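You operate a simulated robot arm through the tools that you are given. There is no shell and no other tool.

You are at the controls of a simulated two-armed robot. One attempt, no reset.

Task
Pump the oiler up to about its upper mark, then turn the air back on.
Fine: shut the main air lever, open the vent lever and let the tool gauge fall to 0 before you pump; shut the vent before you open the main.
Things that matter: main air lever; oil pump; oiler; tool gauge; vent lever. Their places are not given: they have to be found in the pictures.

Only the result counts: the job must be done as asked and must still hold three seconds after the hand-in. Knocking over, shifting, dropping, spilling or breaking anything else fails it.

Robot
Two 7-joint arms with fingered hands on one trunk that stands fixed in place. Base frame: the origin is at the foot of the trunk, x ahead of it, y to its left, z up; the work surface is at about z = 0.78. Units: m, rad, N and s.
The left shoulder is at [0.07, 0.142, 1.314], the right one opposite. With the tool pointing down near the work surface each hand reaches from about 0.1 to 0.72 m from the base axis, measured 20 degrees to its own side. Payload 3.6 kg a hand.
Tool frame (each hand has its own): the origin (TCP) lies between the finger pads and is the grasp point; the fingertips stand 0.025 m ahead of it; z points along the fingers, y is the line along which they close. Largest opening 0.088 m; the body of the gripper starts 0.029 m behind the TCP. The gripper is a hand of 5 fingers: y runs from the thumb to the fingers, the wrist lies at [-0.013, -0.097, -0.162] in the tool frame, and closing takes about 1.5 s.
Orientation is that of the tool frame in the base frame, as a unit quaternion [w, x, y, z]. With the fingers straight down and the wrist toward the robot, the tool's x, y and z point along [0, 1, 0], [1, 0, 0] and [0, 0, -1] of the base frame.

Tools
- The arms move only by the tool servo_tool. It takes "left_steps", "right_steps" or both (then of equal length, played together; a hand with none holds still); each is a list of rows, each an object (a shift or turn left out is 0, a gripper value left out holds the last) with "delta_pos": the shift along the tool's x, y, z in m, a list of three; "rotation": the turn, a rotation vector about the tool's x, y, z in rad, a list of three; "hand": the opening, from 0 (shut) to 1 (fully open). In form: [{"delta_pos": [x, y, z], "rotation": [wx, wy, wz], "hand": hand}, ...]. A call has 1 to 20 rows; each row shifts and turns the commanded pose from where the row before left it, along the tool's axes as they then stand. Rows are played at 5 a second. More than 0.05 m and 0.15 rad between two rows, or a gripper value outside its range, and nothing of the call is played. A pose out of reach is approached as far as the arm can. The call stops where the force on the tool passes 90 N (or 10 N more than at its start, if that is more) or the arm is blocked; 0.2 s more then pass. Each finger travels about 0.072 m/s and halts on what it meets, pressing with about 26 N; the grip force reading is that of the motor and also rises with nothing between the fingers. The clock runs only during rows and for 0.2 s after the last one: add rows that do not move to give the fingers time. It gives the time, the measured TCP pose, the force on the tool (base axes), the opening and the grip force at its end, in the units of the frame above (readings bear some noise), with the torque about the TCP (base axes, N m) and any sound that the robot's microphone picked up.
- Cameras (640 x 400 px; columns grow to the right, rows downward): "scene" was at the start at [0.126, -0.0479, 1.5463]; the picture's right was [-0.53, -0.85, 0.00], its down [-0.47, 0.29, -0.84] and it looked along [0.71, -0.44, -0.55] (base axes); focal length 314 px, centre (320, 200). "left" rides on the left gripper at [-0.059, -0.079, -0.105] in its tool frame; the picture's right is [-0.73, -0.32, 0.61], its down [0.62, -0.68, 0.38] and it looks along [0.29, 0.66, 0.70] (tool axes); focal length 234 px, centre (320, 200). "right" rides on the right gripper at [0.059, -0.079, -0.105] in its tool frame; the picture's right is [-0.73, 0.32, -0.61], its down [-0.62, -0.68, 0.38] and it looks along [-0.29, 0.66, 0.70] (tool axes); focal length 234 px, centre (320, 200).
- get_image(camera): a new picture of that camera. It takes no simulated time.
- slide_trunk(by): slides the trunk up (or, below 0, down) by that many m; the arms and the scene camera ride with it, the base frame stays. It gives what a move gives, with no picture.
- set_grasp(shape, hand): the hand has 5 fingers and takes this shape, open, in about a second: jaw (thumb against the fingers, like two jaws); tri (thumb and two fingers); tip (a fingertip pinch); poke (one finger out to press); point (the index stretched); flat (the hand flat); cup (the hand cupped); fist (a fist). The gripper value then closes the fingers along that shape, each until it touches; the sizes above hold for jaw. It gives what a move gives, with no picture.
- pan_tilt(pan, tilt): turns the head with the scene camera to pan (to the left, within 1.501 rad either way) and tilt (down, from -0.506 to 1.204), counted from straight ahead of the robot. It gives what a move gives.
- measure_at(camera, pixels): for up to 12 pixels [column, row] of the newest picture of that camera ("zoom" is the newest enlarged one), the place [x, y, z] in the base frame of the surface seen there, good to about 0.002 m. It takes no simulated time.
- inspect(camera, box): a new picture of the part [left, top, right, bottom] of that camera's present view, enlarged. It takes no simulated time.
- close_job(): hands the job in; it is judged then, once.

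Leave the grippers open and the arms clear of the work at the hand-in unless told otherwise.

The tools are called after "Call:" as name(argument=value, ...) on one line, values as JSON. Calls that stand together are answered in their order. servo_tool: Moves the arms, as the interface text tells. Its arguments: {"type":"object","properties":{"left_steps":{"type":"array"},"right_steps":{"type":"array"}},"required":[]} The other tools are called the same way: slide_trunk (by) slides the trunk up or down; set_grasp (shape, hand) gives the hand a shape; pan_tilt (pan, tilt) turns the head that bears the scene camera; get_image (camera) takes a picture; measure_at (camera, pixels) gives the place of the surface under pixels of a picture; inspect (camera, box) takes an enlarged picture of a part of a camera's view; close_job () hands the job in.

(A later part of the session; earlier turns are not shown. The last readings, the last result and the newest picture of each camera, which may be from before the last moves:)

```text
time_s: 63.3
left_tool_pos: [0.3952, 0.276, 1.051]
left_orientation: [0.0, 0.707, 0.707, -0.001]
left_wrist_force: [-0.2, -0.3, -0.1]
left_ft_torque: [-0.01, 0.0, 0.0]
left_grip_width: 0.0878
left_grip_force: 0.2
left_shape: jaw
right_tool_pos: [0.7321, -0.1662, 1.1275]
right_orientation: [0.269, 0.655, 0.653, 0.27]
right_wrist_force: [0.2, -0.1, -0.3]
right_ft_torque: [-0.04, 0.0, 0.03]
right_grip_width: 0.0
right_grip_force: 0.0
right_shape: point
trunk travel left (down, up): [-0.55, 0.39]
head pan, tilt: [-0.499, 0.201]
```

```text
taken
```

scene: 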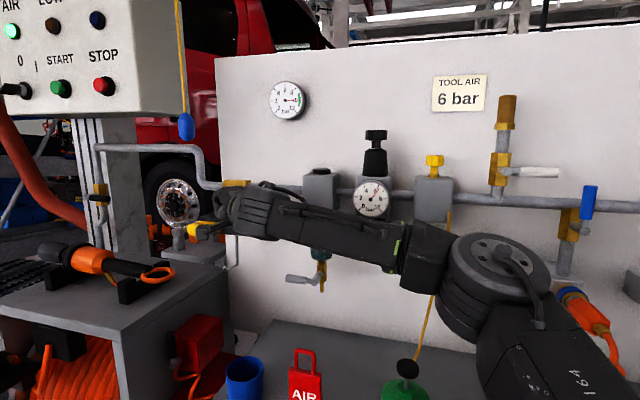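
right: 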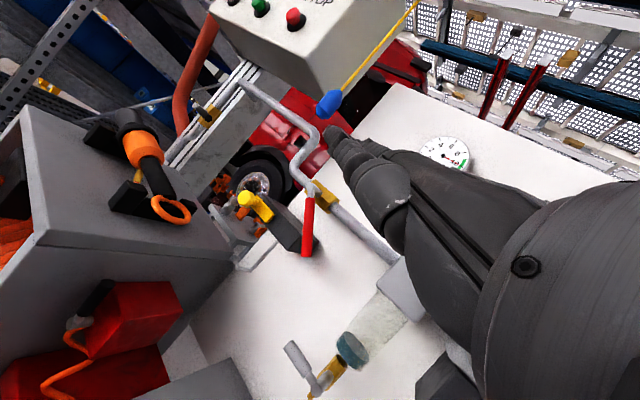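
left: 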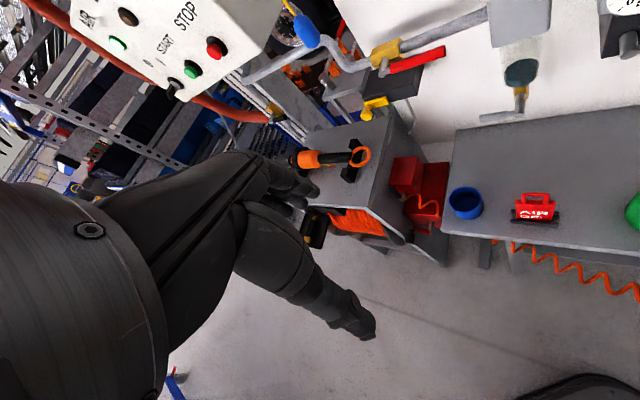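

Lowering helped: the hand reached (0.732,-0.167,1.128), and the elbow now sits below the hand. I'll measure the elbow's clearance over the bench before lowering any further.

Call:
measure_at(camera="scene", pixels=[[495, 255], [465, 310], [440, 280], [520, 330], [345, 230], [265, 215], [405, 368]])

```text
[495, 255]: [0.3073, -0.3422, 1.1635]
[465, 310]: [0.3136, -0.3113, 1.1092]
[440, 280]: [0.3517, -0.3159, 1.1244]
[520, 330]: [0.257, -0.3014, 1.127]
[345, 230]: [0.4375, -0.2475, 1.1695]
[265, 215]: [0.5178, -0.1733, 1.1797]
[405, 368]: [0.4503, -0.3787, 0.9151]
```

The elbow's position relative to the shoulder hasn't changed in any of the tries, so the upper arm itself is stuck in this raised posture. I'll reset the posture: pull the hand back over the free floor in front of the robot, point the tool straight down, raise the trunk and lower the hand deep, so the elbow drops.

Call:
servo_tool(right_steps=[{"delta_pos": [0.0058, -0.0293, -0.0293]}, {"delta_pos": [0.0058, -0.0293, -0.0293]}, {"delta_pos": [0.0058, -0.0293, -0.0293]}, {"delta_pos": [0.0058, -0.0293, -0.0293]}, {"delta_pos": [0.0058, -0.0293, -0.0293]}, {"delta_pos": [0.0058, -0.0293, -0.0293]}, {"rotation": [0.131, 0, 0]}, {"rotation": [0.131, 0, 0]}, {"rotation": [0.131, 0, 0]}, {"rotation": [0.131, 0, 0]}, {"rotation": [0.131, 0, 0]}, {"rotation": [0.131, 0, 0]}, {}])

```text
time_s: 66.1
left_tool_pos: [0.3948, 0.2764, 1.0496]
left_orientation: [0.001, 0.708, 0.707, 0.0]
left_wrist_force: [-0.7, 0.3, 1.0]
left_ft_torque: [0.02, -0.01, 0.03]
left_grip_width: 0.0877
left_grip_force: 0.0
left_shape: jaw
right_tool_pos: [0.4837, -0.1323, 1.126]
right_orientation: [-0.003, 0.707, 0.707, -0.001]
right_wrist_force: [0.6, -0.3, 0.3]
right_ft_torque: [0.01, 0.01, 0.02]
right_grip_width: 0.0
right_grip_force: 0.0
right_shape: point
trunk travel left (down, up): [-0.55, 0.39]
head pan, tilt: [-0.499, 0.201]
```

The tool now points down at (0.484,-0.132,1.126). Next I'll raise the trunk 0.3 m and lower the hand 0.45 m over free space (x≈0.4, no bench below), then look at the elbow.

Call:
slide_trunk(by=0.3)

Call:
servo_tool(right_steps=[{"delta_pos": [0, -0.02, 0.04]}, {"delta_pos": [0, -0.02, 0.04]}, {"delta_pos": [0, -0.02, 0.04]}, {"delta_pos": [0, 0, 0.045]}, {"delta_pos": [0, 0, 0.045]}, {"delta_pos": [0, 0, 0.045]}, {"delta_pos": [0, 0, 0.045]}, {"delta_pos": [0, 0, 0.045]}, {"delta_pos": [0, 0, 0.045]}, {"delta_pos": [0, 0, 0.045]}, {}])

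Call:
pan_tilt(pan=-0.7, tilt=0.7)

Call:
get_image(camera="scene")

```text
time_s: 69.1
left_tool_pos: [0.3945, 0.2762, 1.3491]
left_orientation: [0.0, 0.707, 0.707, 0.001]
left_wrist_force: [-0.1, -0.1, 0.8]
left_ft_torque: [-0.01, -0.01, 0.02]
left_grip_width: 0.0876
left_grip_force: 0.1
left_shape: jaw
right_tool_pos: [0.4858, -0.1313, 1.4258]
right_orientation: [-0.002, 0.708, 0.706, -0.001]
right_wrist_force: [-0.2, 0.0, 0.5]
right_ft_torque: [-0.01, -0.03, 0.02]
right_grip_width: 0.0
right_grip_force: 0.0
right_shape: point
trunk travel left (down, up): [-0.85, 0.09]
head pan, tilt: [-0.499, 0.201]
```

```text
time_s: 71.5
left_tool_pos: [0.3947, 0.2773, 1.3495]
left_orientation: [0.001, 0.707, 0.707, 0.0]
left_wrist_force: [-0.1, -0.7, -0.4]
left_ft_torque: [0.03, -0.02, -0.01]
left_grip_width: 0.0876
left_grip_force: 0.1
left_shape: jaw
right_tool_pos: [0.4246, -0.1548, 1.0209]
right_orientation: [-0.002, 0.708, 0.707, -0.001]
right_wrist_force: [-0.1, -0.1, -0.6]
right_ft_torque: [-0.01, -0.03, -0.01]
right_grip_width: 0.0
right_grip_force: 0.1
right_shape: point
right hand out of reach, approached as far as the arm can: row 9, 10
trunk travel left (down, up): [-0.85, 0.09]
head pan, tilt: [-0.499, 0.201]
```

```text
time_s: 72.4
left_tool_pos: [0.3951, 0.2767, 1.3491]
left_orientation: [0.001, 0.707, 0.708, 0.0]
left_wrist_force: [0.4, -0.3, -0.2]
left_ft_torque: [0.01, -0.01, -0.01]
left_grip_width: 0.0878
left_grip_force: 0.1
left_shape: jaw
right_tool_pos: [0.425, -0.1543, 1.0194]
right_orientation: [-0.002, 0.708, 0.706, 0.0]
right_wrist_force: [0.2, 0.5, -0.5]
right_ft_torque: [0.0, 0.02, -0.02]
right_grip_width: 0.0002
right_grip_force: 0.0
right_shape: point
trunk travel left (down, up): [-0.85, 0.09]
head pan, tilt: [-0.7, 0.7]
```

```text
taken
```

scene: 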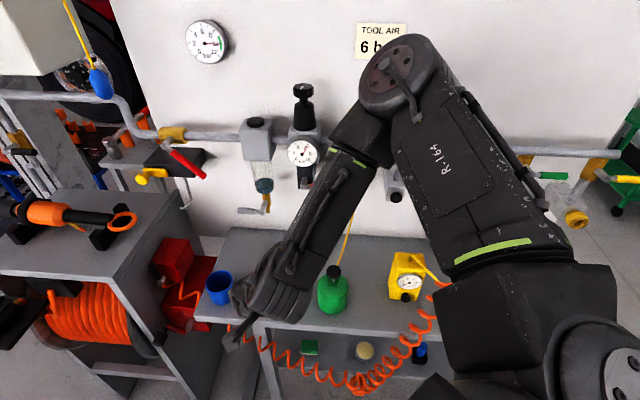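

The arm stalls even here, with the elbow stuck high, so the arm is in a bad branch. I'll go back up and out to the right, near the starting pose, so the upper arm swings free. From there I'll lower the hand on that side, over free floor.

Call:
servo_tool(right_steps=[{"delta_pos": [0, 0, -0.043]}, {"delta_pos": [0, 0, -0.043]}, {"delta_pos": [0, 0, -0.043]}, {"delta_pos": [0, 0, -0.043]}, {"delta_pos": [0, 0, -0.043]}, {"delta_pos": [0, 0, -0.043]}, {"delta_pos": [0, 0, -0.043]}, {"delta_pos": [-0.037, -0.028, 0]}, {"delta_pos": [-0.037, -0.028, 0]}, {"delta_pos": [-0.037, -0.028, 0]}, {"delta_pos": [-0.037, -0.028, 0]}, {"delta_pos": [-0.037, -0.028, 0]}, {"delta_pos": [-0.037, -0.02, 0]}, {}])

Call:
pan_tilt(pan=-0.9, tilt=0.65)

Call:
get_image(camera="scene")

```text
time_s: 75.4
left_tool_pos: [0.3982, 0.2767, 1.3487]
left_orientation: [0.0, 0.707, 0.707, 0.0]
left_wrist_force: [0.1, 0.3, -0.2]
left_ft_torque: [-0.03, -0.01, -0.04]
left_grip_width: 0.0876
left_grip_force: 0.1
left_shape: jaw
right_tool_pos: [0.2656, -0.3768, 1.3171]
right_orientation: [-0.003, 0.708, 0.706, -0.001]
right_wrist_force: [0.5, 0.3, -0.3]
right_ft_torque: [0.03, -0.01, 0.06]
right_grip_width: 0.0
right_grip_force: 0.1
right_shape: point
trunk travel left (down, up): [-0.85, 0.09]
head pan, tilt: [-0.7, 0.7]
```

```text
time_s: 76.1
left_tool_pos: [0.3957, 0.2779, 1.3494]
left_orientation: [0.0, 0.707, 0.707, 0.0]
left_wrist_force: [-0.1, -1.1, -0.3]
left_ft_torque: [0.02, 0.02, -0.03]
left_grip_width: 0.0877
left_grip_force: 0.1
left_shape: jaw
right_tool_pos: [0.2642, -0.3756, 1.3187]
right_orientation: [-0.002, 0.708, 0.706, -0.001]
right_wrist_force: [0.5, -0.4, 0.4]
right_ft_torque: [-0.01, 0.0, -0.03]
right_grip_width: 0.0
right_grip_force: 0.0
right_shape: point
trunk travel left (down, up): [-0.85, 0.09]
head pan, tilt: [-0.901, 0.649]
```

```text
taken
```

scene: 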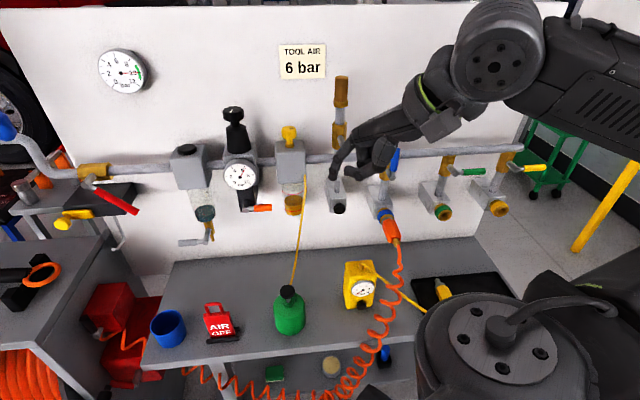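

The elbow has swung out to the right now. I'll shift slightly left to stay off the bench edge and lower the hand 0.33 m here, watching for reach complaints.

Call:
servo_tool(right_steps=[{"delta_pos": [0.035, -0.005, 0]}, {"delta_pos": [0.035, -0.005, 0]}, {"delta_pos": [0, 0, 0.042]}, {"delta_pos": [0, 0, 0.042]}, {"delta_pos": [0, 0, 0.042]}, {"delta_pos": [0, 0, 0.042]}, {"delta_pos": [0, 0, 0.042]}, {"delta_pos": [0, 0, 0.042]}, {"delta_pos": [0, 0, 0.042]}, {"delta_pos": [0, 0, 0.042]}, {}])

Call:
get_image(camera="scene")

```text
time_s: 78.5
left_tool_pos: [0.3947, 0.2772, 1.3502]
left_orientation: [0.001, 0.707, 0.707, 0.001]
left_wrist_force: [0.3, 0.4, -0.3]
left_ft_torque: [-0.02, 0.0, 0.01]
left_grip_width: 0.0878
left_grip_force: 0.0
left_shape: jaw
right_tool_pos: [0.3144, -0.3841, 1.0511]
right_orientation: [-0.002, 0.708, 0.707, 0.0]
right_wrist_force: [-0.1, -0.3, 0.5]
right_ft_torque: [-0.04, 0.0, 0.0]
right_grip_width: 0.0
right_grip_force: 0.1
right_shape: point
right hand out of reach, approached as far as the arm can: row 2, 3, 4, 5, 6, 7
trunk travel left (down, up): [-0.85, 0.09]
head pan, tilt: [-0.901, 0.649]
```

```text
taken
```

scene: 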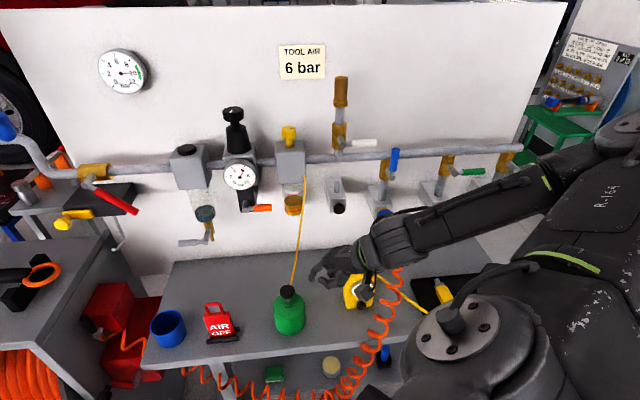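

Call:
measure_at(camera="scene", pixels=[[620, 140], [600, 200], [555, 175], [480, 215], [400, 240], [470, 330], [560, 270], [360, 290], [350, 268]])

```text
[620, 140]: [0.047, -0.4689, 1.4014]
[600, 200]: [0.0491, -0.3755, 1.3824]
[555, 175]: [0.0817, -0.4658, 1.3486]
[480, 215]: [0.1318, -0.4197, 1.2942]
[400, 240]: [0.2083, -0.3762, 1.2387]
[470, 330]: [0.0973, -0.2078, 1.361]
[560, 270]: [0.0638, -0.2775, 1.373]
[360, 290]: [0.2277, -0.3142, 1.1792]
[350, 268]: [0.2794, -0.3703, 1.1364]
```

The elbow is at about (0.03,-0.48,1.37), still level with the shoulder. I'll bring the hand up a little and pitch it so the palm points ahead, then supinate it (thumb toward the left), which should let the elbow drop beside the body.

Call:
servo_tool(right_steps=[{"delta_pos": [0.02, -0.02, -0.035], "rotation": [-0.14, 0, 0]}, {"delta_pos": [0.02, -0.02, -0.035], "rotation": [-0.14, 0, 0]}, {"rotation": [-0.14, 0, 0]}, {"rotation": [-0.14, 0, 0]}, {"rotation": [-0.14, 0, 0]}, {"rotation": [-0.14, 0, 0]}, {}])

Call:
servo_tool(right_steps=[{"rotation": [0, 0.107, 0.097]}, {"rotation": [0, 0.107, 0.097]}, {"rotation": [0, 0.107, 0.097]}, {"rotation": [0, 0.107, 0.097]}, {"rotation": [0, 0.107, 0.097]}, {"rotation": [0, 0.107, 0.097]}, {"rotation": [0, 0.107, 0.097]}, {"rotation": [0, 0.107, 0.097]}, {"rotation": [0, 0.107, 0.097]}, {"rotation": [0, 0.107, 0.097]}, {}])

Call:
get_image(camera="scene")

```text
time_s: 80.1
left_tool_pos: [0.3951, 0.2765, 1.3502]
left_orientation: [0.0, 0.707, 0.707, 0.0]
left_wrist_force: [0.6, 0.1, -0.3]
left_ft_torque: [-0.01, 0.05, 0.01]
left_grip_width: 0.0876
left_grip_force: 0.0
left_shape: jaw
right_tool_pos: [0.3022, -0.3911, 1.0866]
right_orientation: [0.239, 0.645, 0.676, 0.264]
right_wrist_force: [0.3, -0.1, 0.1]
right_ft_torque: [0.01, 0.01, -0.01]
right_grip_width: 0.0
right_grip_force: 0.1
right_shape: point
right hand out of reach, approached as far as the arm can: row 1, 2, 6
trunk travel left (down, up): [-0.85, 0.09]
head pan, tilt: [-0.901, 0.649]
```

```text
time_s: 82.5
left_tool_pos: [0.3948, 0.2763, 1.349]
left_orientation: [0.0, 0.707, 0.707, 0.0]
left_wrist_force: [0.9, -0.2, 1.2]
left_ft_torque: [0.0, -0.02, -0.02]
left_grip_width: 0.0876
left_grip_force: 0.0
left_shape: jaw
right_tool_pos: [0.3031, -0.4022, 1.0903]
right_orientation: [-0.229, 0.63, 0.337, 0.661]
right_wrist_force: [0.1, -0.4, 0.0]
right_ft_torque: [-0.01, 0.02, 0.0]
right_grip_width: 0.0001
right_grip_force: 0.0
right_shape: point
trunk travel left (down, up): [-0.85, 0.09]
head pan, tilt: [-0.901, 0.649]
```

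```text
taken
```

scene: 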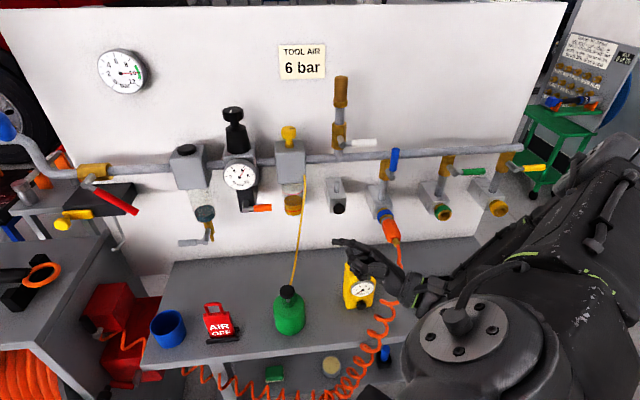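

The supination went through with no complaint, with the hand at (0.303,-0.402,1.09). I'll check where the elbow is now.

Call:
pan_tilt(pan=-1.2, tilt=0.7)

Call:
get_image(camera="scene")

```text
time_s: 83.3
left_tool_pos: [0.3948, 0.2762, 1.3497]
left_orientation: [0.001, 0.707, 0.707, 0.002]
left_wrist_force: [1.1, -0.5, -0.7]
left_ft_torque: [-0.02, 0.01, -0.02]
left_grip_width: 0.0876
left_grip_force: 0.1
left_shape: jaw
right_tool_pos: [0.3024, -0.4022, 1.0902]
right_orientation: [-0.228, 0.631, 0.337, 0.661]
right_wrist_force: [-0.6, -0.4, 0.8]
right_ft_torque: [-0.02, -0.02, 0.02]
right_grip_width: 0.0
right_grip_force: 0.0
right_shape: point
trunk travel left (down, up): [-0.85, 0.09]
head pan, tilt: [-1.201, 0.7]
```

```text
taken
```

scene: 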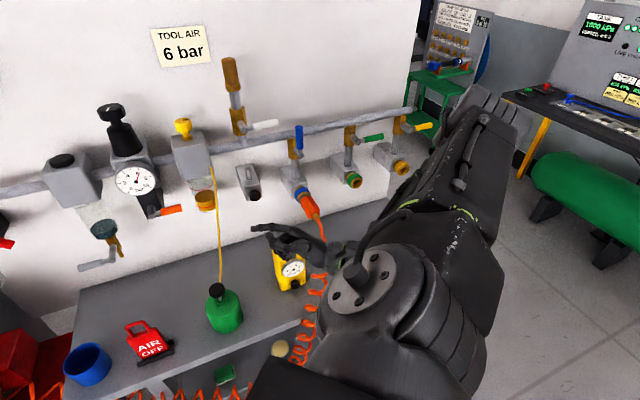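

Call:
measure_at(camera="scene", pixels=[[365, 285], [460, 170], [490, 105], [430, 230], [470, 260], [340, 245], [395, 225], [480, 310], [260, 228], [295, 240]])

```text
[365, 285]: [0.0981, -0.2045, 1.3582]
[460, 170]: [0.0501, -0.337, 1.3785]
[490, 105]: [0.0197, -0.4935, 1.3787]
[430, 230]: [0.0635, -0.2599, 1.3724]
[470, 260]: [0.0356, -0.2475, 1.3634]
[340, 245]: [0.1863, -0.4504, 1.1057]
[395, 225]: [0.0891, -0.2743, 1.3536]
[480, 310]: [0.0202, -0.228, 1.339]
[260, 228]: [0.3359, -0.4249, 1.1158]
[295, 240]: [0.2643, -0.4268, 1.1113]
```

The upper arm still points out sideways with the forearm hanging down. I'll pull the hand back away from the bench (to x≈0.18, y≈-0.35) and lower it 0.2 m, so the elbow has to come down.

Call:
servo_tool(right_steps=[{"delta_pos": [0.006, -0.0402, -0.0149]}, {"delta_pos": [0.006, -0.0402, -0.0149]}, {"delta_pos": [0.006, -0.0402, -0.0149]}, {"delta_pos": [-0.0395, -0.0063, 0.0008]}, {"delta_pos": [-0.0395, -0.0063, 0.0008]}, {"delta_pos": [-0.0395, -0.0063, 0.0008]}, {"delta_pos": [-0.0395, -0.0063, 0.0008]}, {"delta_pos": [-0.0395, -0.0063, 0.0008]}, {}])

Call:
get_image(camera="scene")

```text
time_s: 85.3
left_tool_pos: [0.3942, 0.2769, 1.35]
left_orientation: [0.0, 0.707, 0.707, 0.0]
left_wrist_force: [0.4, -0.2, -0.1]
left_ft_torque: [0.01, 0.01, 0.04]
left_grip_width: 0.0879
left_grip_force: 0.2
left_shape: jaw
right_tool_pos: [0.258, -0.3825, 1.0496]
right_orientation: [-0.229, 0.632, 0.338, 0.659]
right_wrist_force: [-0.2, 0.2, 0.5]
right_ft_torque: [-0.06, -0.05, -0.02]
right_grip_width: 0.0
right_grip_force: 0.0
right_shape: point
right hand out of reach, approached as far as the arm can: row 3, 4, 5, 6, 7, 8
trunk travel left (down, up): [-0.85, 0.09]
head pan, tilt: [-1.201, 0.7]
```

```text
taken
```

scene: 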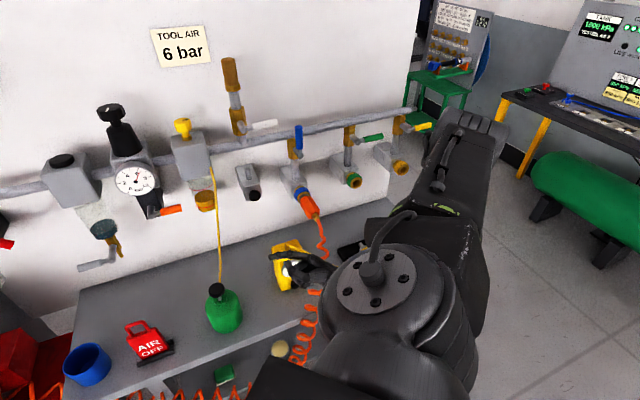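

The upper arm can't go below horizontal, so this arm works with the elbow at shoulder height. My measurements fit a model: the elbow can come no further forward than about (0.34,-0.37), with a 0.29 m forearm and a 0.235 m hand to the index tip. Aligned at about 17° left with the elbow at lever height, it can just reach the shut position. First I'll undo the roll and raise the hand.

Call:
servo_tool(right_steps=[{"delta_pos": [0.03, 0, 0]}, {"rotation": [0, -0.107, -0.097]}, {"rotation": [0, -0.107, -0.097]}, {"rotation": [0, -0.107, -0.097]}, {"rotation": [0, -0.107, -0.097]}, {"rotation": [0, -0.107, -0.097]}, {"rotation": [0, -0.107, -0.097]}, {"rotation": [0, -0.107, -0.097]}, {"rotation": [0, -0.107, -0.097]}, {"rotation": [0, -0.107, -0.097]}, {"rotation": [0, -0.107, -0.097]}, {}])

Call:
servo_tool(right_steps=[{"delta_pos": [0, 0.03, -0.03]}, {"delta_pos": [0, 0.03, -0.03]}, {"delta_pos": [0, 0.03, -0.03]}, {"delta_pos": [0, 0.03, -0.03]}, {"delta_pos": [0, 0.03, -0.03]}, {"delta_pos": [0, 0.03, -0.03]}, {"delta_pos": [0, 0.03, -0.03]}, {}])

```text
time_s: 87.9
left_tool_pos: [0.3945, 0.2752, 1.3492]
left_orientation: [0.0, 0.707, 0.707, 0.001]
left_wrist_force: [-1.2, 0.8, -0.1]
left_ft_torque: [0.04, 0.02, 0.02]
left_grip_width: 0.0876
left_grip_force: 0.0
left_shape: jaw
right_tool_pos: [0.2561, -0.3804, 1.0803]
right_orientation: [0.288, 0.647, 0.645, 0.287]
right_wrist_force: [0.0, 0.3, 0.7]
right_ft_torque: [0.01, 0.01, 0.05]
right_grip_width: 0.0
right_grip_force: 0.1
right_shape: point
trunk travel left (down, up): [-0.85, 0.09]
head pan, tilt: [-1.201, 0.7]
```

```text
time_s: 89.7
left_tool_pos: [0.3955, 0.2765, 1.3501]
left_orientation: [0.0, 0.707, 0.708, 0.001]
left_wrist_force: [0.2, 0.3, 0.7]
left_ft_torque: [-0.06, 0.02, 0.0]
left_grip_width: 0.0875
left_grip_force: 0.1
left_shape: jaw
right_tool_pos: [0.2401, -0.4332, 1.2259]
right_orientation: [0.286, 0.647, 0.646, 0.288]
right_wrist_force: [-0.7, -0.1, 0.3]
right_ft_torque: [-0.01, -0.01, -0.02]
right_grip_width: 0.0001
right_grip_force: 0.1
right_shape: point
right hand out of reach, approached as far as the arm can: row 2, 3, 4, 5, 6, 7
trunk travel left (down, up): [-0.85, 0.09]
head pan, tilt: [-1.201, 0.7]
```

Call:
servo_tool(right_steps=[{"rotation": [0, 0.08, -0.07]}, {"rotation": [0, 0.08, -0.07]}, {"rotation": [0, 0.08, -0.07]}, {"delta_pos": [0.03, 0.02, 0.01]}, {"delta_pos": [0.03, 0.02, 0.01]}, {"delta_pos": [0.03, 0.02, 0.01]}, {"delta_pos": [0.03, 0.02, 0.01]}, {"delta_pos": [0.03, 0.02, 0.01]}, {"delta_pos": [0.03, 0.02, 0.01]}, {}])

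```text
time_s: 91.9
left_tool_pos: [0.3951, 0.2767, 1.3503]
left_orientation: [0.001, 0.707, 0.707, 0.0]
left_wrist_force: [0.2, -0.1, 0.0]
left_ft_torque: [-0.03, 0.02, 0.01]
left_grip_width: 0.0875
left_grip_force: 0.0
left_shape: jaw
right_tool_pos: [0.3527, -0.3535, 1.2516]
right_orientation: [0.236, 0.537, 0.739, 0.331]
right_wrist_force: [0.2, 0.1, 0.2]
right_ft_torque: [-0.01, 0.0, 0.0]
right_grip_width: 0.0
right_grip_force: 0.0
right_shape: point
right hand out of reach, approached as far as the arm can: row 5, 6, 7, 8, 9
trunk travel left (down, up): [-0.85, 0.09]
head pan, tilt: [-1.201, 0.7]
```

Call:
servo_tool(right_steps=[{"delta_pos": [0.0097, 0.0306, 0.0191]}, {"delta_pos": [0.0097, 0.0306, 0.0191]}, {"delta_pos": [0.0097, 0.0306, 0.0191]}, {"delta_pos": [0.0097, 0.0306, 0.0191]}, {"delta_pos": [0.0097, 0.0306, 0.0191]}, {"delta_pos": [0.0097, 0.0306, 0.0191]}, {"delta_pos": [0.0097, 0.0306, 0.0191]}, {}])

Call:
slide_trunk(by=-0.15)

Call:
pan_tilt(pan=-0.5, tilt=0.35)

Call:
get_image(camera="scene")

```text
time_s: 93.7
left_tool_pos: [0.3941, 0.2756, 1.3506]
left_orientation: [0.001, 0.707, 0.707, 0.001]
left_wrist_force: [-0.1, 0.2, 0.2]
left_ft_torque: [-0.01, -0.03, 0.01]
left_grip_width: 0.0878
left_grip_force: 0.0
left_shape: jaw
right_tool_pos: [0.5647, -0.212, 1.3213]
right_orientation: [0.236, 0.537, 0.739, 0.332]
right_wrist_force: [0.3, -1.1, 0.5]
right_ft_torque: [-0.01, -0.02, -0.04]
right_grip_width: 0.0001
right_grip_force: 0.1
right_shape: point
trunk travel left (down, up): [-0.85, 0.09]
head pan, tilt: [-1.201, 0.7]
```

```text
time_s: 95.5
left_tool_pos: [0.3949, 0.2766, 1.1998]
left_orientation: [0.001, 0.707, 0.707, 0.0]
left_wrist_force: [0.3, 0.4, 0.6]
left_ft_torque: [-0.04, 0.01, -0.02]
left_grip_width: 0.0876
left_grip_force: 0.0
left_shape: jaw
right_tool_pos: [0.5633, -0.2133, 1.1705]
right_orientation: [0.237, 0.537, 0.739, 0.332]
right_wrist_force: [-0.7, 0.0, -0.2]
right_ft_torque: [0.0, -0.01, 0.01]
right_grip_width: 0.0003
right_grip_force: 0.1
right_shape: point
trunk travel left (down, up): [-0.7, 0.24]
head pan, tilt: [-1.201, 0.7]
```

```text
time_s: 96.5
left_tool_pos: [0.395, 0.2759, 1.2004]
left_orientation: [0.0, 0.707, 0.707, 0.001]
left_wrist_force: [-1.0, -0.5, 1.0]
left_ft_torque: [-0.01, -0.03, -0.02]
left_grip_width: 0.0877
left_grip_force: 0.1
left_shape: jaw
right_tool_pos: [0.5645, -0.2119, 1.1711]
right_orientation: [0.236, 0.537, 0.739, 0.332]
right_wrist_force: [0.0, 0.6, 0.0]
right_ft_torque: [0.03, 0.0, -0.02]
right_grip_width: 0.0
right_grip_force: 0.1
right_shape: point
trunk travel left (down, up): [-0.7, 0.24]
head pan, tilt: [-0.499, 0.351]
```

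```text
taken
```

scene: 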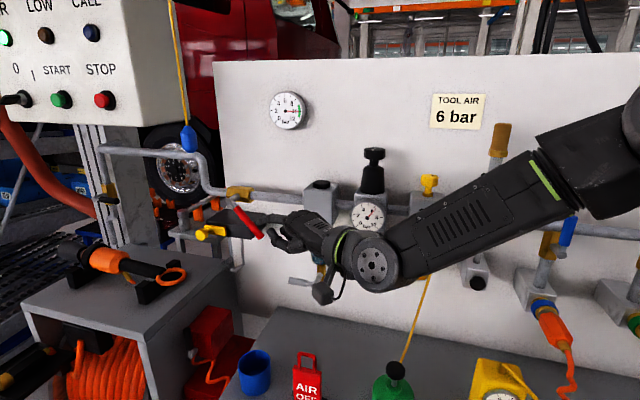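

The arm is now in a visibly different configuration: the forearm is turned over and the wrist cap faces me. I'll measure the elbow in this branch, as its limits may be better.

Call:
measure_at(camera="scene", pixels=[[590, 150], [625, 130], [550, 180], [470, 215], [375, 262], [315, 235], [290, 225], [600, 190]])

```text
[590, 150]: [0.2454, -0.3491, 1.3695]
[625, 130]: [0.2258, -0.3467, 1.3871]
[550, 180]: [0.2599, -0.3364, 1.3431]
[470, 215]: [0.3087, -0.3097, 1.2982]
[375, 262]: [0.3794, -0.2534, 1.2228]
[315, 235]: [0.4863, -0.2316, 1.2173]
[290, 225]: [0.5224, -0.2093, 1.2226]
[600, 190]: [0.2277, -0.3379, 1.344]
```

The elbow is higher in this branch. For the final push I want the hand's flat plane vertical, with the index lowest and pointing ahead, so the curled fingers stay clear of the filter. I'll roll the hand −90° about its own length here in free space.

Call:
servo_tool(right_steps=[{"rotation": [-0.0129, -0.0905, -0.1094]}, {"rotation": [-0.0129, -0.0905, -0.1094]}, {"rotation": [-0.0129, -0.0905, -0.1094]}, {"rotation": [-0.0129, -0.0905, -0.1094]}, {"rotation": [-0.0129, -0.0905, -0.1094]}, {"rotation": [-0.0129, -0.0905, -0.1094]}, {"rotation": [-0.0129, -0.0905, -0.1094]}, {"rotation": [-0.0129, -0.0905, -0.1094]}, {"rotation": [-0.0129, -0.0905, -0.1094]}, {"rotation": [-0.0129, -0.0905, -0.1094]}, {"rotation": [-0.0129, -0.0905, -0.1094]}, {}])

Call:
get_image(camera="scene")

```text
time_s: 99.1
left_tool_pos: [0.3948, 0.2774, 1.199]
left_orientation: [0.0, 0.707, 0.707, 0.001]
left_wrist_force: [0.5, 0.0, 0.4]
left_ft_torque: [0.0, -0.01, 0.01]
left_grip_width: 0.088
left_grip_force: 0.1
left_shape: jaw
right_tool_pos: [0.5642, -0.2131, 1.1711]
right_orientation: [0.712, 0.113, 0.687, -0.088]
right_wrist_force: [0.8, -0.6, 0.0]
right_ft_torque: [0.01, 0.02, -0.02]
right_grip_width: 0.0
right_grip_force: 0.0
right_shape: point
trunk travel left (down, up): [-0.7, 0.24]
head pan, tilt: [-0.499, 0.351]
```

```text
taken
```

scene: 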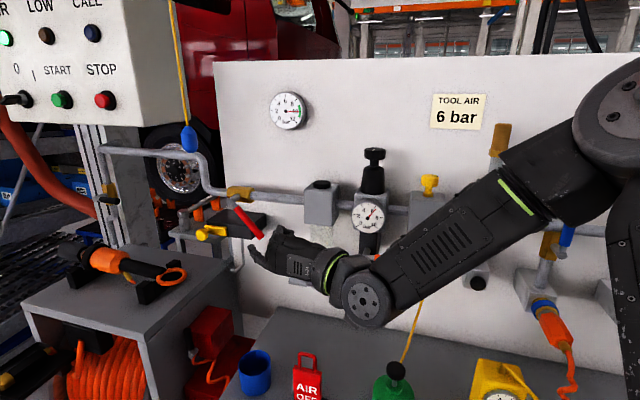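

No complaint, and the hand plane is vertical now. I'll move the index toward a waiting point to the right of the lever (s=-0.34, 0.15 m off the wall, z=1.12).

Call:
servo_tool(right_steps=[{"delta_pos": [0.0123, -0.0116, 0.0394]}, {"delta_pos": [0.0123, -0.0116, 0.0394]}, {"delta_pos": [0.0123, -0.0116, 0.0394]}, {"delta_pos": [0.0123, -0.0116, 0.0394]}, {}])

Call:
get_image(camera="scene")

Call:
get_image(camera="right")

```text
time_s: 100.3
left_tool_pos: [0.3933, 0.277, 1.1997]
left_orientation: [0.001, 0.707, 0.707, 0.001]
left_wrist_force: [-0.5, 0.8, -0.2]
left_ft_torque: [0.0, 0.0, -0.01]
left_grip_width: 0.0878
left_grip_force: 0.1
left_shape: jaw
right_tool_pos: [0.703, -0.2993, 1.1275]
right_orientation: [0.712, 0.114, 0.687, -0.088]
right_wrist_force: [-0.3, 0.7, -0.5]
right_ft_torque: [-0.01, -0.01, -0.01]
right_grip_width: 0.0
right_grip_force: 0.0
right_shape: point
trunk travel left (down, up): [-0.7, 0.24]
head pan, tilt: [-0.499, 0.351]
```

```text
taken
```

scene: 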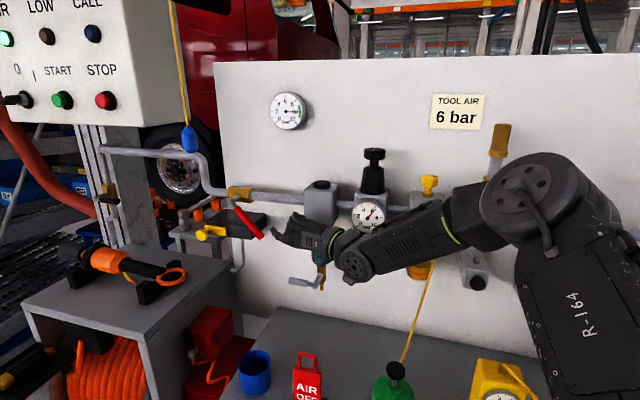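

```text
taken
```

right: 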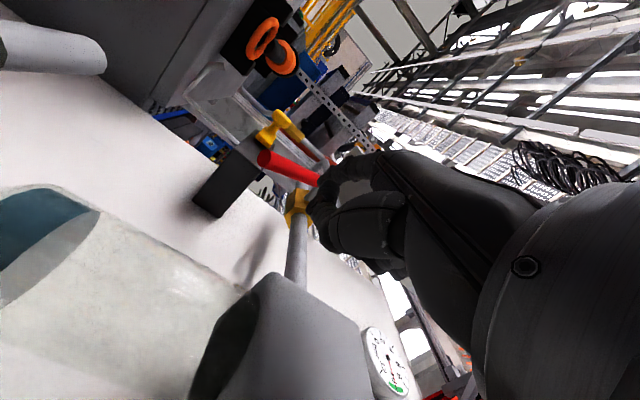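

The index tip is now at about (0.735,-0.254,1.122). I'll go in and left to touch the lever's right side and start pushing it left.

Call:
servo_tool(right_steps=[{"delta_pos": [0.0107, 0, 0.0199]}, {"delta_pos": [0.0107, 0, 0.0199]}, {"delta_pos": [0.0058, 0.0131, 0.007]}, {"delta_pos": [0.0058, 0.0131, 0.007]}, {}])

Call:
get_image(camera="right")

Call:
inspect(camera="scene", box=[200, 150, 360, 290])

```text
time_s: 101.5
left_tool_pos: [0.3957, 0.2762, 1.1987]
left_orientation: [0.0, 0.708, 0.706, 0.002]
left_wrist_force: [0.8, -0.3, -0.1]
left_ft_torque: [-0.04, -0.02, -0.02]
left_grip_width: 0.0877
left_grip_force: 0.0
left_shape: jaw
right_tool_pos: [0.7596, -0.2918, 1.0972]
right_orientation: [0.712, 0.113, 0.688, -0.088]
right_wrist_force: [-0.6, -3.5, 0.3]
right_ft_torque: [-0.04, -0.02, -0.04]
right_grip_width: 0.0808
right_grip_force: 0.0
right_shape: point
right hand out of reach, approached as far as the arm can: row 4
trunk travel left (down, up): [-0.7, 0.24]
head pan, tilt: [-0.499, 0.351]
```

```text
taken
```

right: 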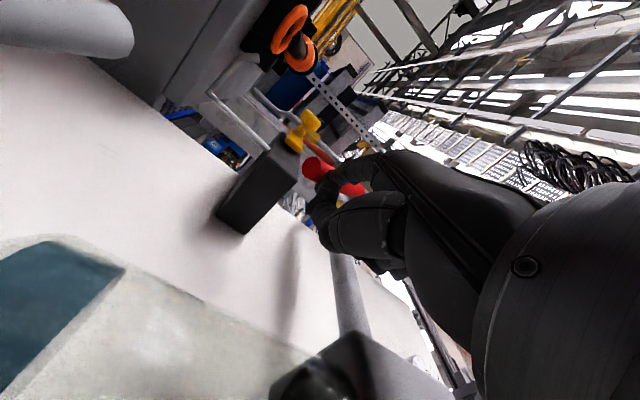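

```text
2.86 times, centred on (280, 220) of scene
```

zoom: 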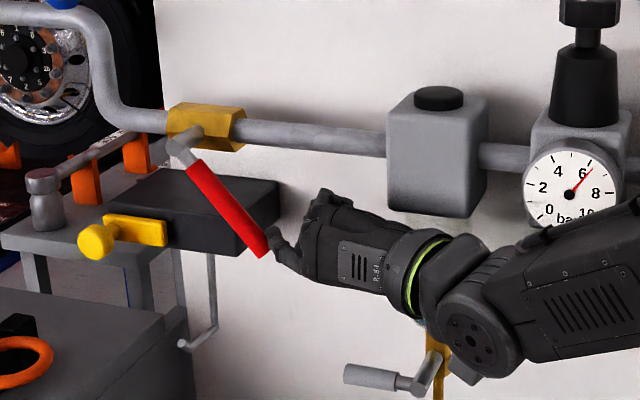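

This is a good view: my finger is against the lever's lower end, and the wrist is at the limit mainly because the elbow is 0.17 m higher than the hand. I'll back off, raise the hand 0.13 m, then lower the trunk 0.16 m so the elbow comes level with the lever.

Call:
servo_tool(right_steps=[{"delta_pos": [-0.001, 0.0085, -0.0467]}, {"delta_pos": [-0.001, 0.0085, -0.0467]}, {"delta_pos": [-0.0449, 0.0018, 0.0014]}, {"delta_pos": [-0.0449, 0.0018, 0.0014]}, {"delta_pos": [-0.0449, 0.0018, 0.0014]}, {}])

Call:
slide_trunk(by=-0.16)

Call:
pan_tilt(pan=-0.5, tilt=0.2)

Call:
get_image(camera="scene")

```text
time_s: 102.9
left_tool_pos: [0.3954, 0.275, 1.2003]
left_orientation: [0.0, 0.707, 0.707, 0.0]
left_wrist_force: [0.9, 0.1, 0.5]
left_ft_torque: [-0.01, 0.0, 0.04]
left_grip_width: 0.0876
left_grip_force: 0.1
left_shape: jaw
right_tool_pos: [0.6754, -0.2482, 1.2312]
right_orientation: [0.712, 0.114, 0.687, -0.087]
right_wrist_force: [-0.1, -0.9, 0.4]
right_ft_torque: [0.01, -0.01, 0.01]
right_grip_width: 0.0808
right_grip_force: 0.0
right_shape: point
trunk travel left (down, up): [-0.7, 0.24]
head pan, tilt: [-0.499, 0.351]
```

```text
time_s: 104.8
left_tool_pos: [0.3947, 0.276, 1.0397]
left_orientation: [0.0, 0.707, 0.707, 0.001]
left_wrist_force: [0.6, 0.5, -1.0]
left_ft_torque: [0.0, 0.01, -0.01]
left_grip_width: 0.0876
left_grip_force: 0.1
left_shape: jaw
right_tool_pos: [0.674, -0.2475, 1.0722]
right_orientation: [0.712, 0.114, 0.687, -0.088]
right_wrist_force: [0.6, -0.1, -0.2]
right_ft_torque: [-0.01, 0.0, 0.02]
right_grip_width: 0.0806
right_grip_force: 0.0
right_shape: point
trunk travel left (down, up): [-0.54, 0.4]
head pan, tilt: [-0.499, 0.351]
```

```text
time_s: 105.5
left_tool_pos: [0.3944, 0.2758, 1.0403]
left_orientation: [0.0, 0.707, 0.708, 0.0]
left_wrist_force: [-0.2, 0.3, 0.9]
left_ft_torque: [-0.02, 0.01, -0.01]
left_grip_width: 0.0878
left_grip_force: 0.1
left_shape: jaw
right_tool_pos: [0.6754, -0.2476, 1.0716]
right_orientation: [0.713, 0.114, 0.686, -0.087]
right_wrist_force: [-1.0, 0.4, -0.3]
right_ft_torque: [0.01, 0.0, 0.0]
right_grip_width: 0.0803
right_grip_force: 0.0
right_shape: point
trunk travel left (down, up): [-0.54, 0.4]
head pan, tilt: [-0.499, 0.201]
```

```text
taken
```

scene: 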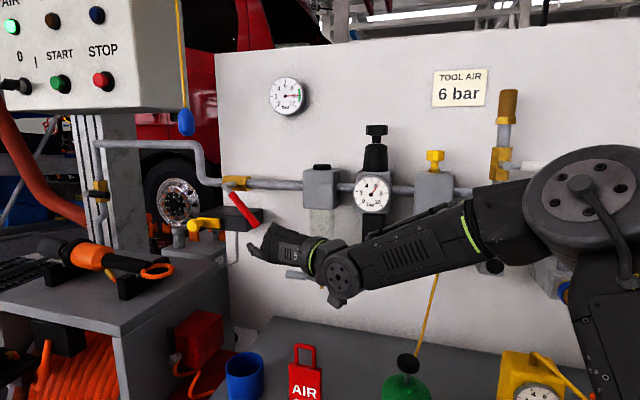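

Elbow and hand are closer in height now. I'll go in beside the lever again (9 cm in, 3 cm up), then start pushing left.

Call:
servo_tool(right_steps=[{"delta_pos": [-0.0108, -0.0145, 0.0275]}, {"delta_pos": [-0.0108, -0.0145, 0.0275]}, {"delta_pos": [-0.0108, -0.0145, 0.0275]}, {"delta_pos": [0.0035, 0.0132, 0.0071]}, {"delta_pos": [0.0035, 0.0132, 0.0071]}, {}])

Call:
inspect(camera="scene", box=[200, 150, 360, 290])

```text
time_s: 106.9
left_tool_pos: [0.3949, 0.2768, 1.0396]
left_orientation: [0.001, 0.707, 0.707, 0.001]
left_wrist_force: [-0.2, -0.4, -0.3]
left_ft_torque: [0.01, 0.0, 0.03]
left_grip_width: 0.0876
left_grip_force: 0.0
left_shape: jaw
right_tool_pos: [0.7604, -0.2937, 1.0994]
right_orientation: [0.713, 0.115, 0.686, -0.087]
right_wrist_force: [-0.3, -1.3, 1.7]
right_ft_torque: [0.06, -0.04, -0.04]
right_grip_width: 0.0808
right_grip_force: 0.0
right_shape: point
trunk travel left (down, up): [-0.54, 0.4]
head pan, tilt: [-0.499, 0.201]
```

```text
2.86 times, centred on (280, 220) of scene
```

zoom: 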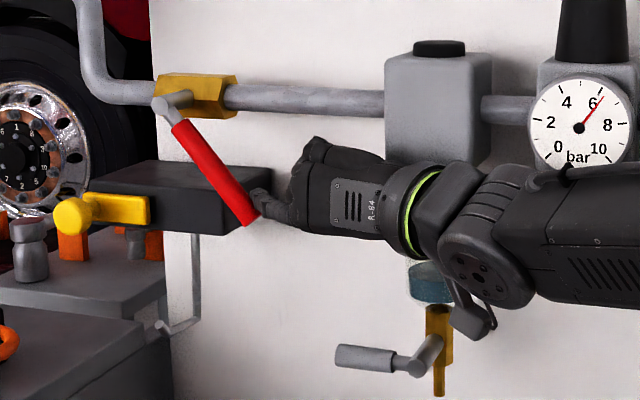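

Contact with no reach complaint. I'll push further left along the arc, to about 80°.

Call:
servo_tool(right_steps=[{"delta_pos": [0.0016, 0.0102, 0.0055]}, {"delta_pos": [0.0016, 0.0102, 0.0055]}, {"delta_pos": [0.0038, 0.0089, 0.0048]}, {"delta_pos": [0.0038, 0.0089, 0.0048]}, {}])

Call:
inspect(camera="scene", box=[200, 150, 360, 290])

```text
time_s: 108.1
left_tool_pos: [0.3951, 0.2756, 1.0392]
left_orientation: [0.0, 0.707, 0.707, 0.0]
left_wrist_force: [-0.8, 0.6, 0.2]
left_ft_torque: [0.0, 0.01, -0.01]
left_grip_width: 0.0878
left_grip_force: 0.1
left_shape: jaw
right_tool_pos: [0.7938, -0.2601, 1.0888]
right_orientation: [0.712, 0.113, 0.687, -0.087]
right_wrist_force: [0.7, -2.0, -0.8]
right_ft_torque: [-0.09, 0.08, -0.08]
right_grip_width: 0.0807
right_grip_force: 0.0
right_shape: point
trunk travel left (down, up): [-0.54, 0.4]
head pan, tilt: [-0.499, 0.201]
```

```text
2.86 times, centred on (280, 220) of scene
```

zoom: 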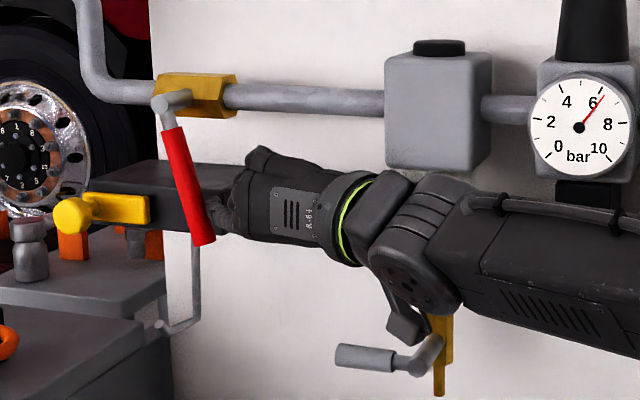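

The lever is at roughly 75–80°. A few more small pushes left until it reaches its stop; I'll watch the force.

Call:
servo_tool(right_steps=[{"delta_pos": [0.0013, 0.0061, 0.0033]}, {"delta_pos": [0.0013, 0.0061, 0.0033]}, {}])

Call:
inspect(camera="scene", box=[200, 150, 360, 290])

```text
time_s: 108.9
left_tool_pos: [0.3957, 0.2756, 1.0387]
left_orientation: [0.0, 0.707, 0.707, 0.0]
left_wrist_force: [-1.1, -0.2, 0.1]
left_ft_torque: [0.02, 0.0, 0.0]
left_grip_width: 0.0874
left_grip_force: 0.2
left_shape: jaw
right_tool_pos: [0.7934, -0.2575, 1.0887]
right_orientation: [0.713, 0.113, 0.687, -0.088]
right_wrist_force: [-0.1, -3.6, -0.9]
right_ft_torque: [-0.07, 0.05, -0.08]
right_grip_width: 0.0808
right_grip_force: 0.1
right_shape: point
right hand out of reach, approached as far as the arm can: row 1, 2
trunk travel left (down, up): [-0.54, 0.4]
head pan, tilt: [-0.499, 0.201]
```

```text
2.86 times, centred on (280, 220) of scene
```

zoom: 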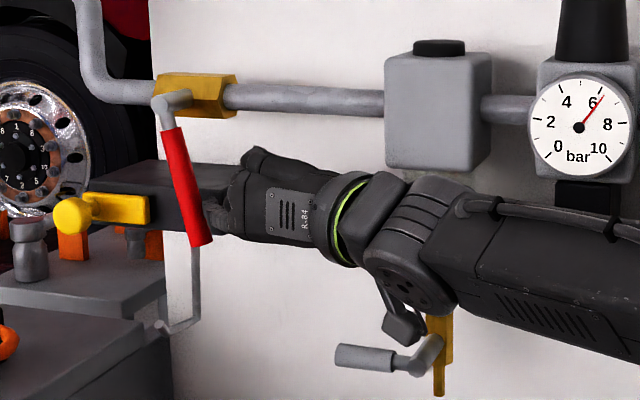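

I'll measure the lever's present angle from this picture: handle top at (172,132), bottom end at (202,240).

Call:
measure_at(camera="zoom", pixels=[[172, 132], [186, 185], [202, 238], [168, 103], [215, 215]])

```text
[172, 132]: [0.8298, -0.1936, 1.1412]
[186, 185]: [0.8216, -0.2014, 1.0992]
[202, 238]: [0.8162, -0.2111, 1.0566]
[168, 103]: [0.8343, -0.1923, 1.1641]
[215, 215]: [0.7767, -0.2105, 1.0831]
```

The lever is at about 75° and the arm is at its limit again, about 2 cm short. I'll look at the elbow height now to see whether trunk height can still give a little.

Call:
pan_tilt(pan=-0.8, tilt=0.3)

Call:
get_image(camera="scene")

```text
time_s: 109.7
left_tool_pos: [0.3968, 0.2762, 1.0397]
left_orientation: [0.0, 0.707, 0.707, 0.0]
left_wrist_force: [0.1, -0.3, -0.3]
left_ft_torque: [0.04, 0.0, -0.01]
left_grip_width: 0.0876
left_grip_force: 0.1
left_shape: jaw
right_tool_pos: [0.7938, -0.2582, 1.0894]
right_orientation: [0.713, 0.113, 0.686, -0.088]
right_wrist_force: [0.6, -3.1, -0.9]
right_ft_torque: [-0.1, -0.01, -0.12]
right_grip_width: 0.0807
right_grip_force: 0.0
right_shape: point
trunk travel left (down, up): [-0.54, 0.4]
head pan, tilt: [-0.799, 0.3]
```

```text
taken
```

scene: 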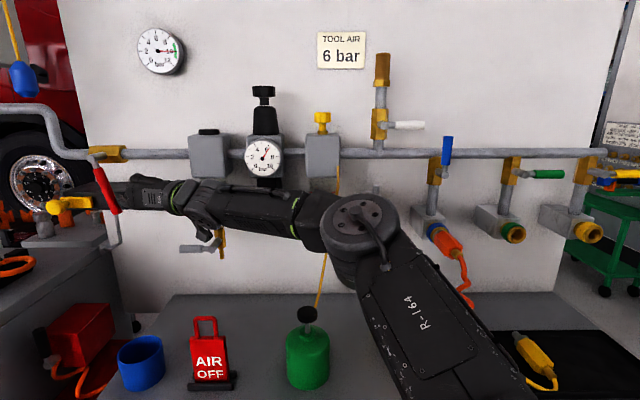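

Call:
measure_at(camera="scene", pixels=[[352, 215], [350, 265], [325, 235], [260, 208], [190, 200], [400, 300], [440, 360], [345, 245]])

```text
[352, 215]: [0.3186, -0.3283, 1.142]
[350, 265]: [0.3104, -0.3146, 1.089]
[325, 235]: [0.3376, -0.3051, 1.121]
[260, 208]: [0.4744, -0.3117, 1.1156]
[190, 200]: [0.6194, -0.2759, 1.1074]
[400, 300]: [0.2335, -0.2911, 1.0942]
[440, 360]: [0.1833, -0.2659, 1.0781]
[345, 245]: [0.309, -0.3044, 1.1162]
```

The elbow and wrist are already level, so I need about 2 cm more from the hand itself. I'll check how the index is actually bent at the contact.

Call:
get_image(camera="right")

Call:
inspect(camera="right", box=[250, 110, 430, 270])

Call:
inspect(camera="scene", box=[60, 130, 200, 240])

```text
taken
```

right: 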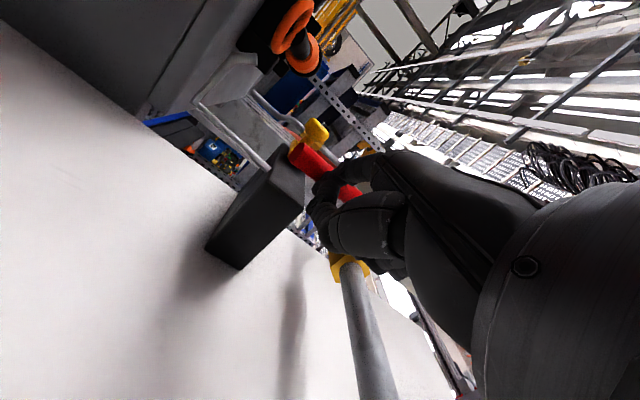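

```text
2.50 times, centred on (340, 190) of right
```

zoom: 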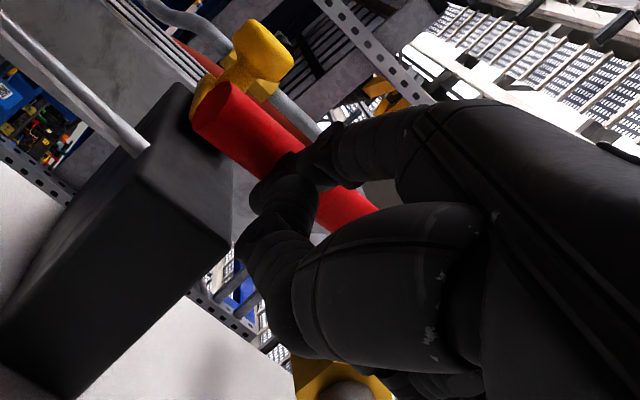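

```text
3.64 times, centred on (130, 185) of scene
```

zoom: 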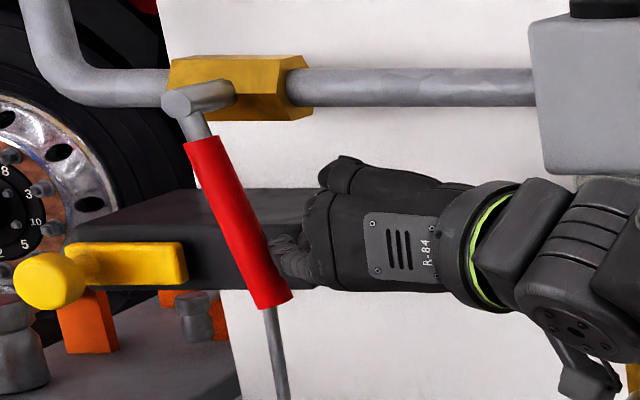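

The ring of index and thumb pushes on the lever's right side, but the index is bent and loses length. The flat hand puts straight fingers along the hand's line and should give the missing centimetres. I'll back off to the right, switch to flat and turn the hand so the fingers point at the lever.

Call:
servo_tool(right_steps=[{"delta_pos": [-0.0015, -0.0263, -0.0143]}, {"delta_pos": [-0.0012, -0.0031, -0.0359]}, {"delta_pos": [-0.0012, -0.0031, -0.0359]}, {}])

Call:
set_grasp(shape="flat", hand="right")

Call:
servo_tool(right_steps=[{"rotation": [0.1, 0, 0]}, {"rotation": [0.1, 0, 0]}, {"rotation": [0.1, 0, 0]}, {}])

Call:
inspect(camera="scene", box=[40, 110, 240, 260])

Call:
get_image(camera="right")

```text
time_s: 110.7
left_tool_pos: [0.396, 0.2755, 1.0395]
left_orientation: [0.0, 0.707, 0.707, 0.0]
left_wrist_force: [-1.1, -0.6, -0.3]
left_ft_torque: [-0.04, 0.03, -0.01]
left_grip_width: 0.0878
left_grip_force: 0.0
left_shape: jaw
right_tool_pos: [0.7028, -0.267, 1.0876]
right_orientation: [0.712, 0.114, 0.687, -0.087]
right_wrist_force: [-0.1, 0.2, -0.9]
right_ft_torque: [-0.02, -0.01, 0.0]
right_grip_width: 0.0805
right_grip_force: 0.1
right_shape: point
trunk travel left (down, up): [-0.54, 0.4]
head pan, tilt: [-0.799, 0.3]
```

```text
time_s: 111.6
left_tool_pos: [0.3951, 0.2762, 1.0389]
left_orientation: [0.0, 0.707, 0.707, 0.0]
left_wrist_force: [-0.2, 0.1, 0.5]
left_ft_torque: [-0.01, 0.0, -0.01]
left_grip_width: 0.0879
left_grip_force: 0.1
left_shape: jaw
right_tool_pos: [0.702, -0.2657, 1.0876]
right_orientation: [0.713, 0.113, 0.687, -0.087]
right_wrist_force: [0.1, -0.2, -0.4]
right_ft_torque: [0.02, 0.04, -0.04]
right_grip_width: 0.0806
right_grip_force: 0.0
right_shape: flat
trunk travel left (down, up): [-0.54, 0.4]
head pan, tilt: [-0.799, 0.3]
```

```text
time_s: 112.6
left_tool_pos: [0.3943, 0.2767, 1.0403]
left_orientation: [0.0, 0.708, 0.707, -0.001]
left_wrist_force: [-0.4, -0.2, -0.7]
left_ft_torque: [0.02, -0.02, 0.01]
left_grip_width: 0.0876
left_grip_force: 0.1
left_shape: jaw
right_tool_pos: [0.7012, -0.2654, 1.0886]
right_orientation: [0.699, 0.183, 0.674, -0.154]
right_wrist_force: [-0.3, 0.6, -0.6]
right_ft_torque: [0.05, -0.01, -0.02]
right_grip_width: 0.0807
right_grip_force: 0.1
right_shape: flat
right hand out of reach, approached as far as the arm can: row 3
trunk travel left (down, up): [-0.54, 0.4]
head pan, tilt: [-0.799, 0.3]
```

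```text
2.67 times, centred on (140, 185) of scene
```

zoom: 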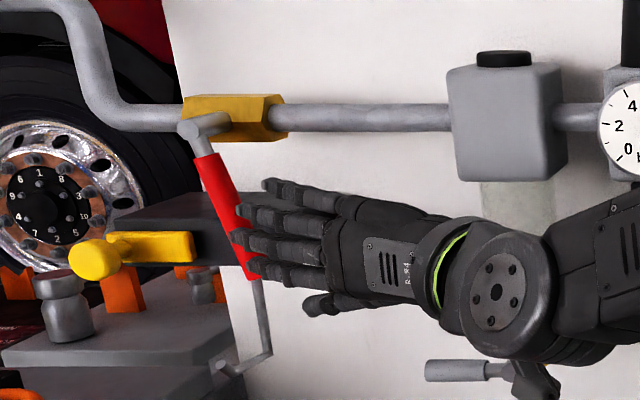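

```text
taken
```

right: 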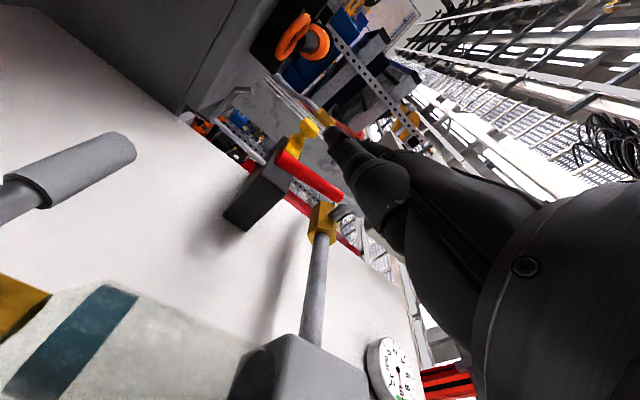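

The flat hand is seen clearly, with its fingertips in front of the lever. I'll measure the fingertips and the lever to compute the exact approach.

Call:
measure_at(camera="zoom", pixels=[[272, 186], [246, 213], [240, 237], [253, 266], [312, 306], [205, 165], [228, 215], [250, 275], [295, 275], [320, 235], [290, 195]])

```text
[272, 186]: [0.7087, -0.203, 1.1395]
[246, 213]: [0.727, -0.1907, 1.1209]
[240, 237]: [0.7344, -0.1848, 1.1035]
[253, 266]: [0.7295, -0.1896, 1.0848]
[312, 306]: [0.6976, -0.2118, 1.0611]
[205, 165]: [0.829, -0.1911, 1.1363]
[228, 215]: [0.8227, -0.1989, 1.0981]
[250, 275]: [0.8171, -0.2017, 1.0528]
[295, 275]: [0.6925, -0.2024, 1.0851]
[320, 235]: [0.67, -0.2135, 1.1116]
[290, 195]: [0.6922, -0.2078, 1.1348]
```

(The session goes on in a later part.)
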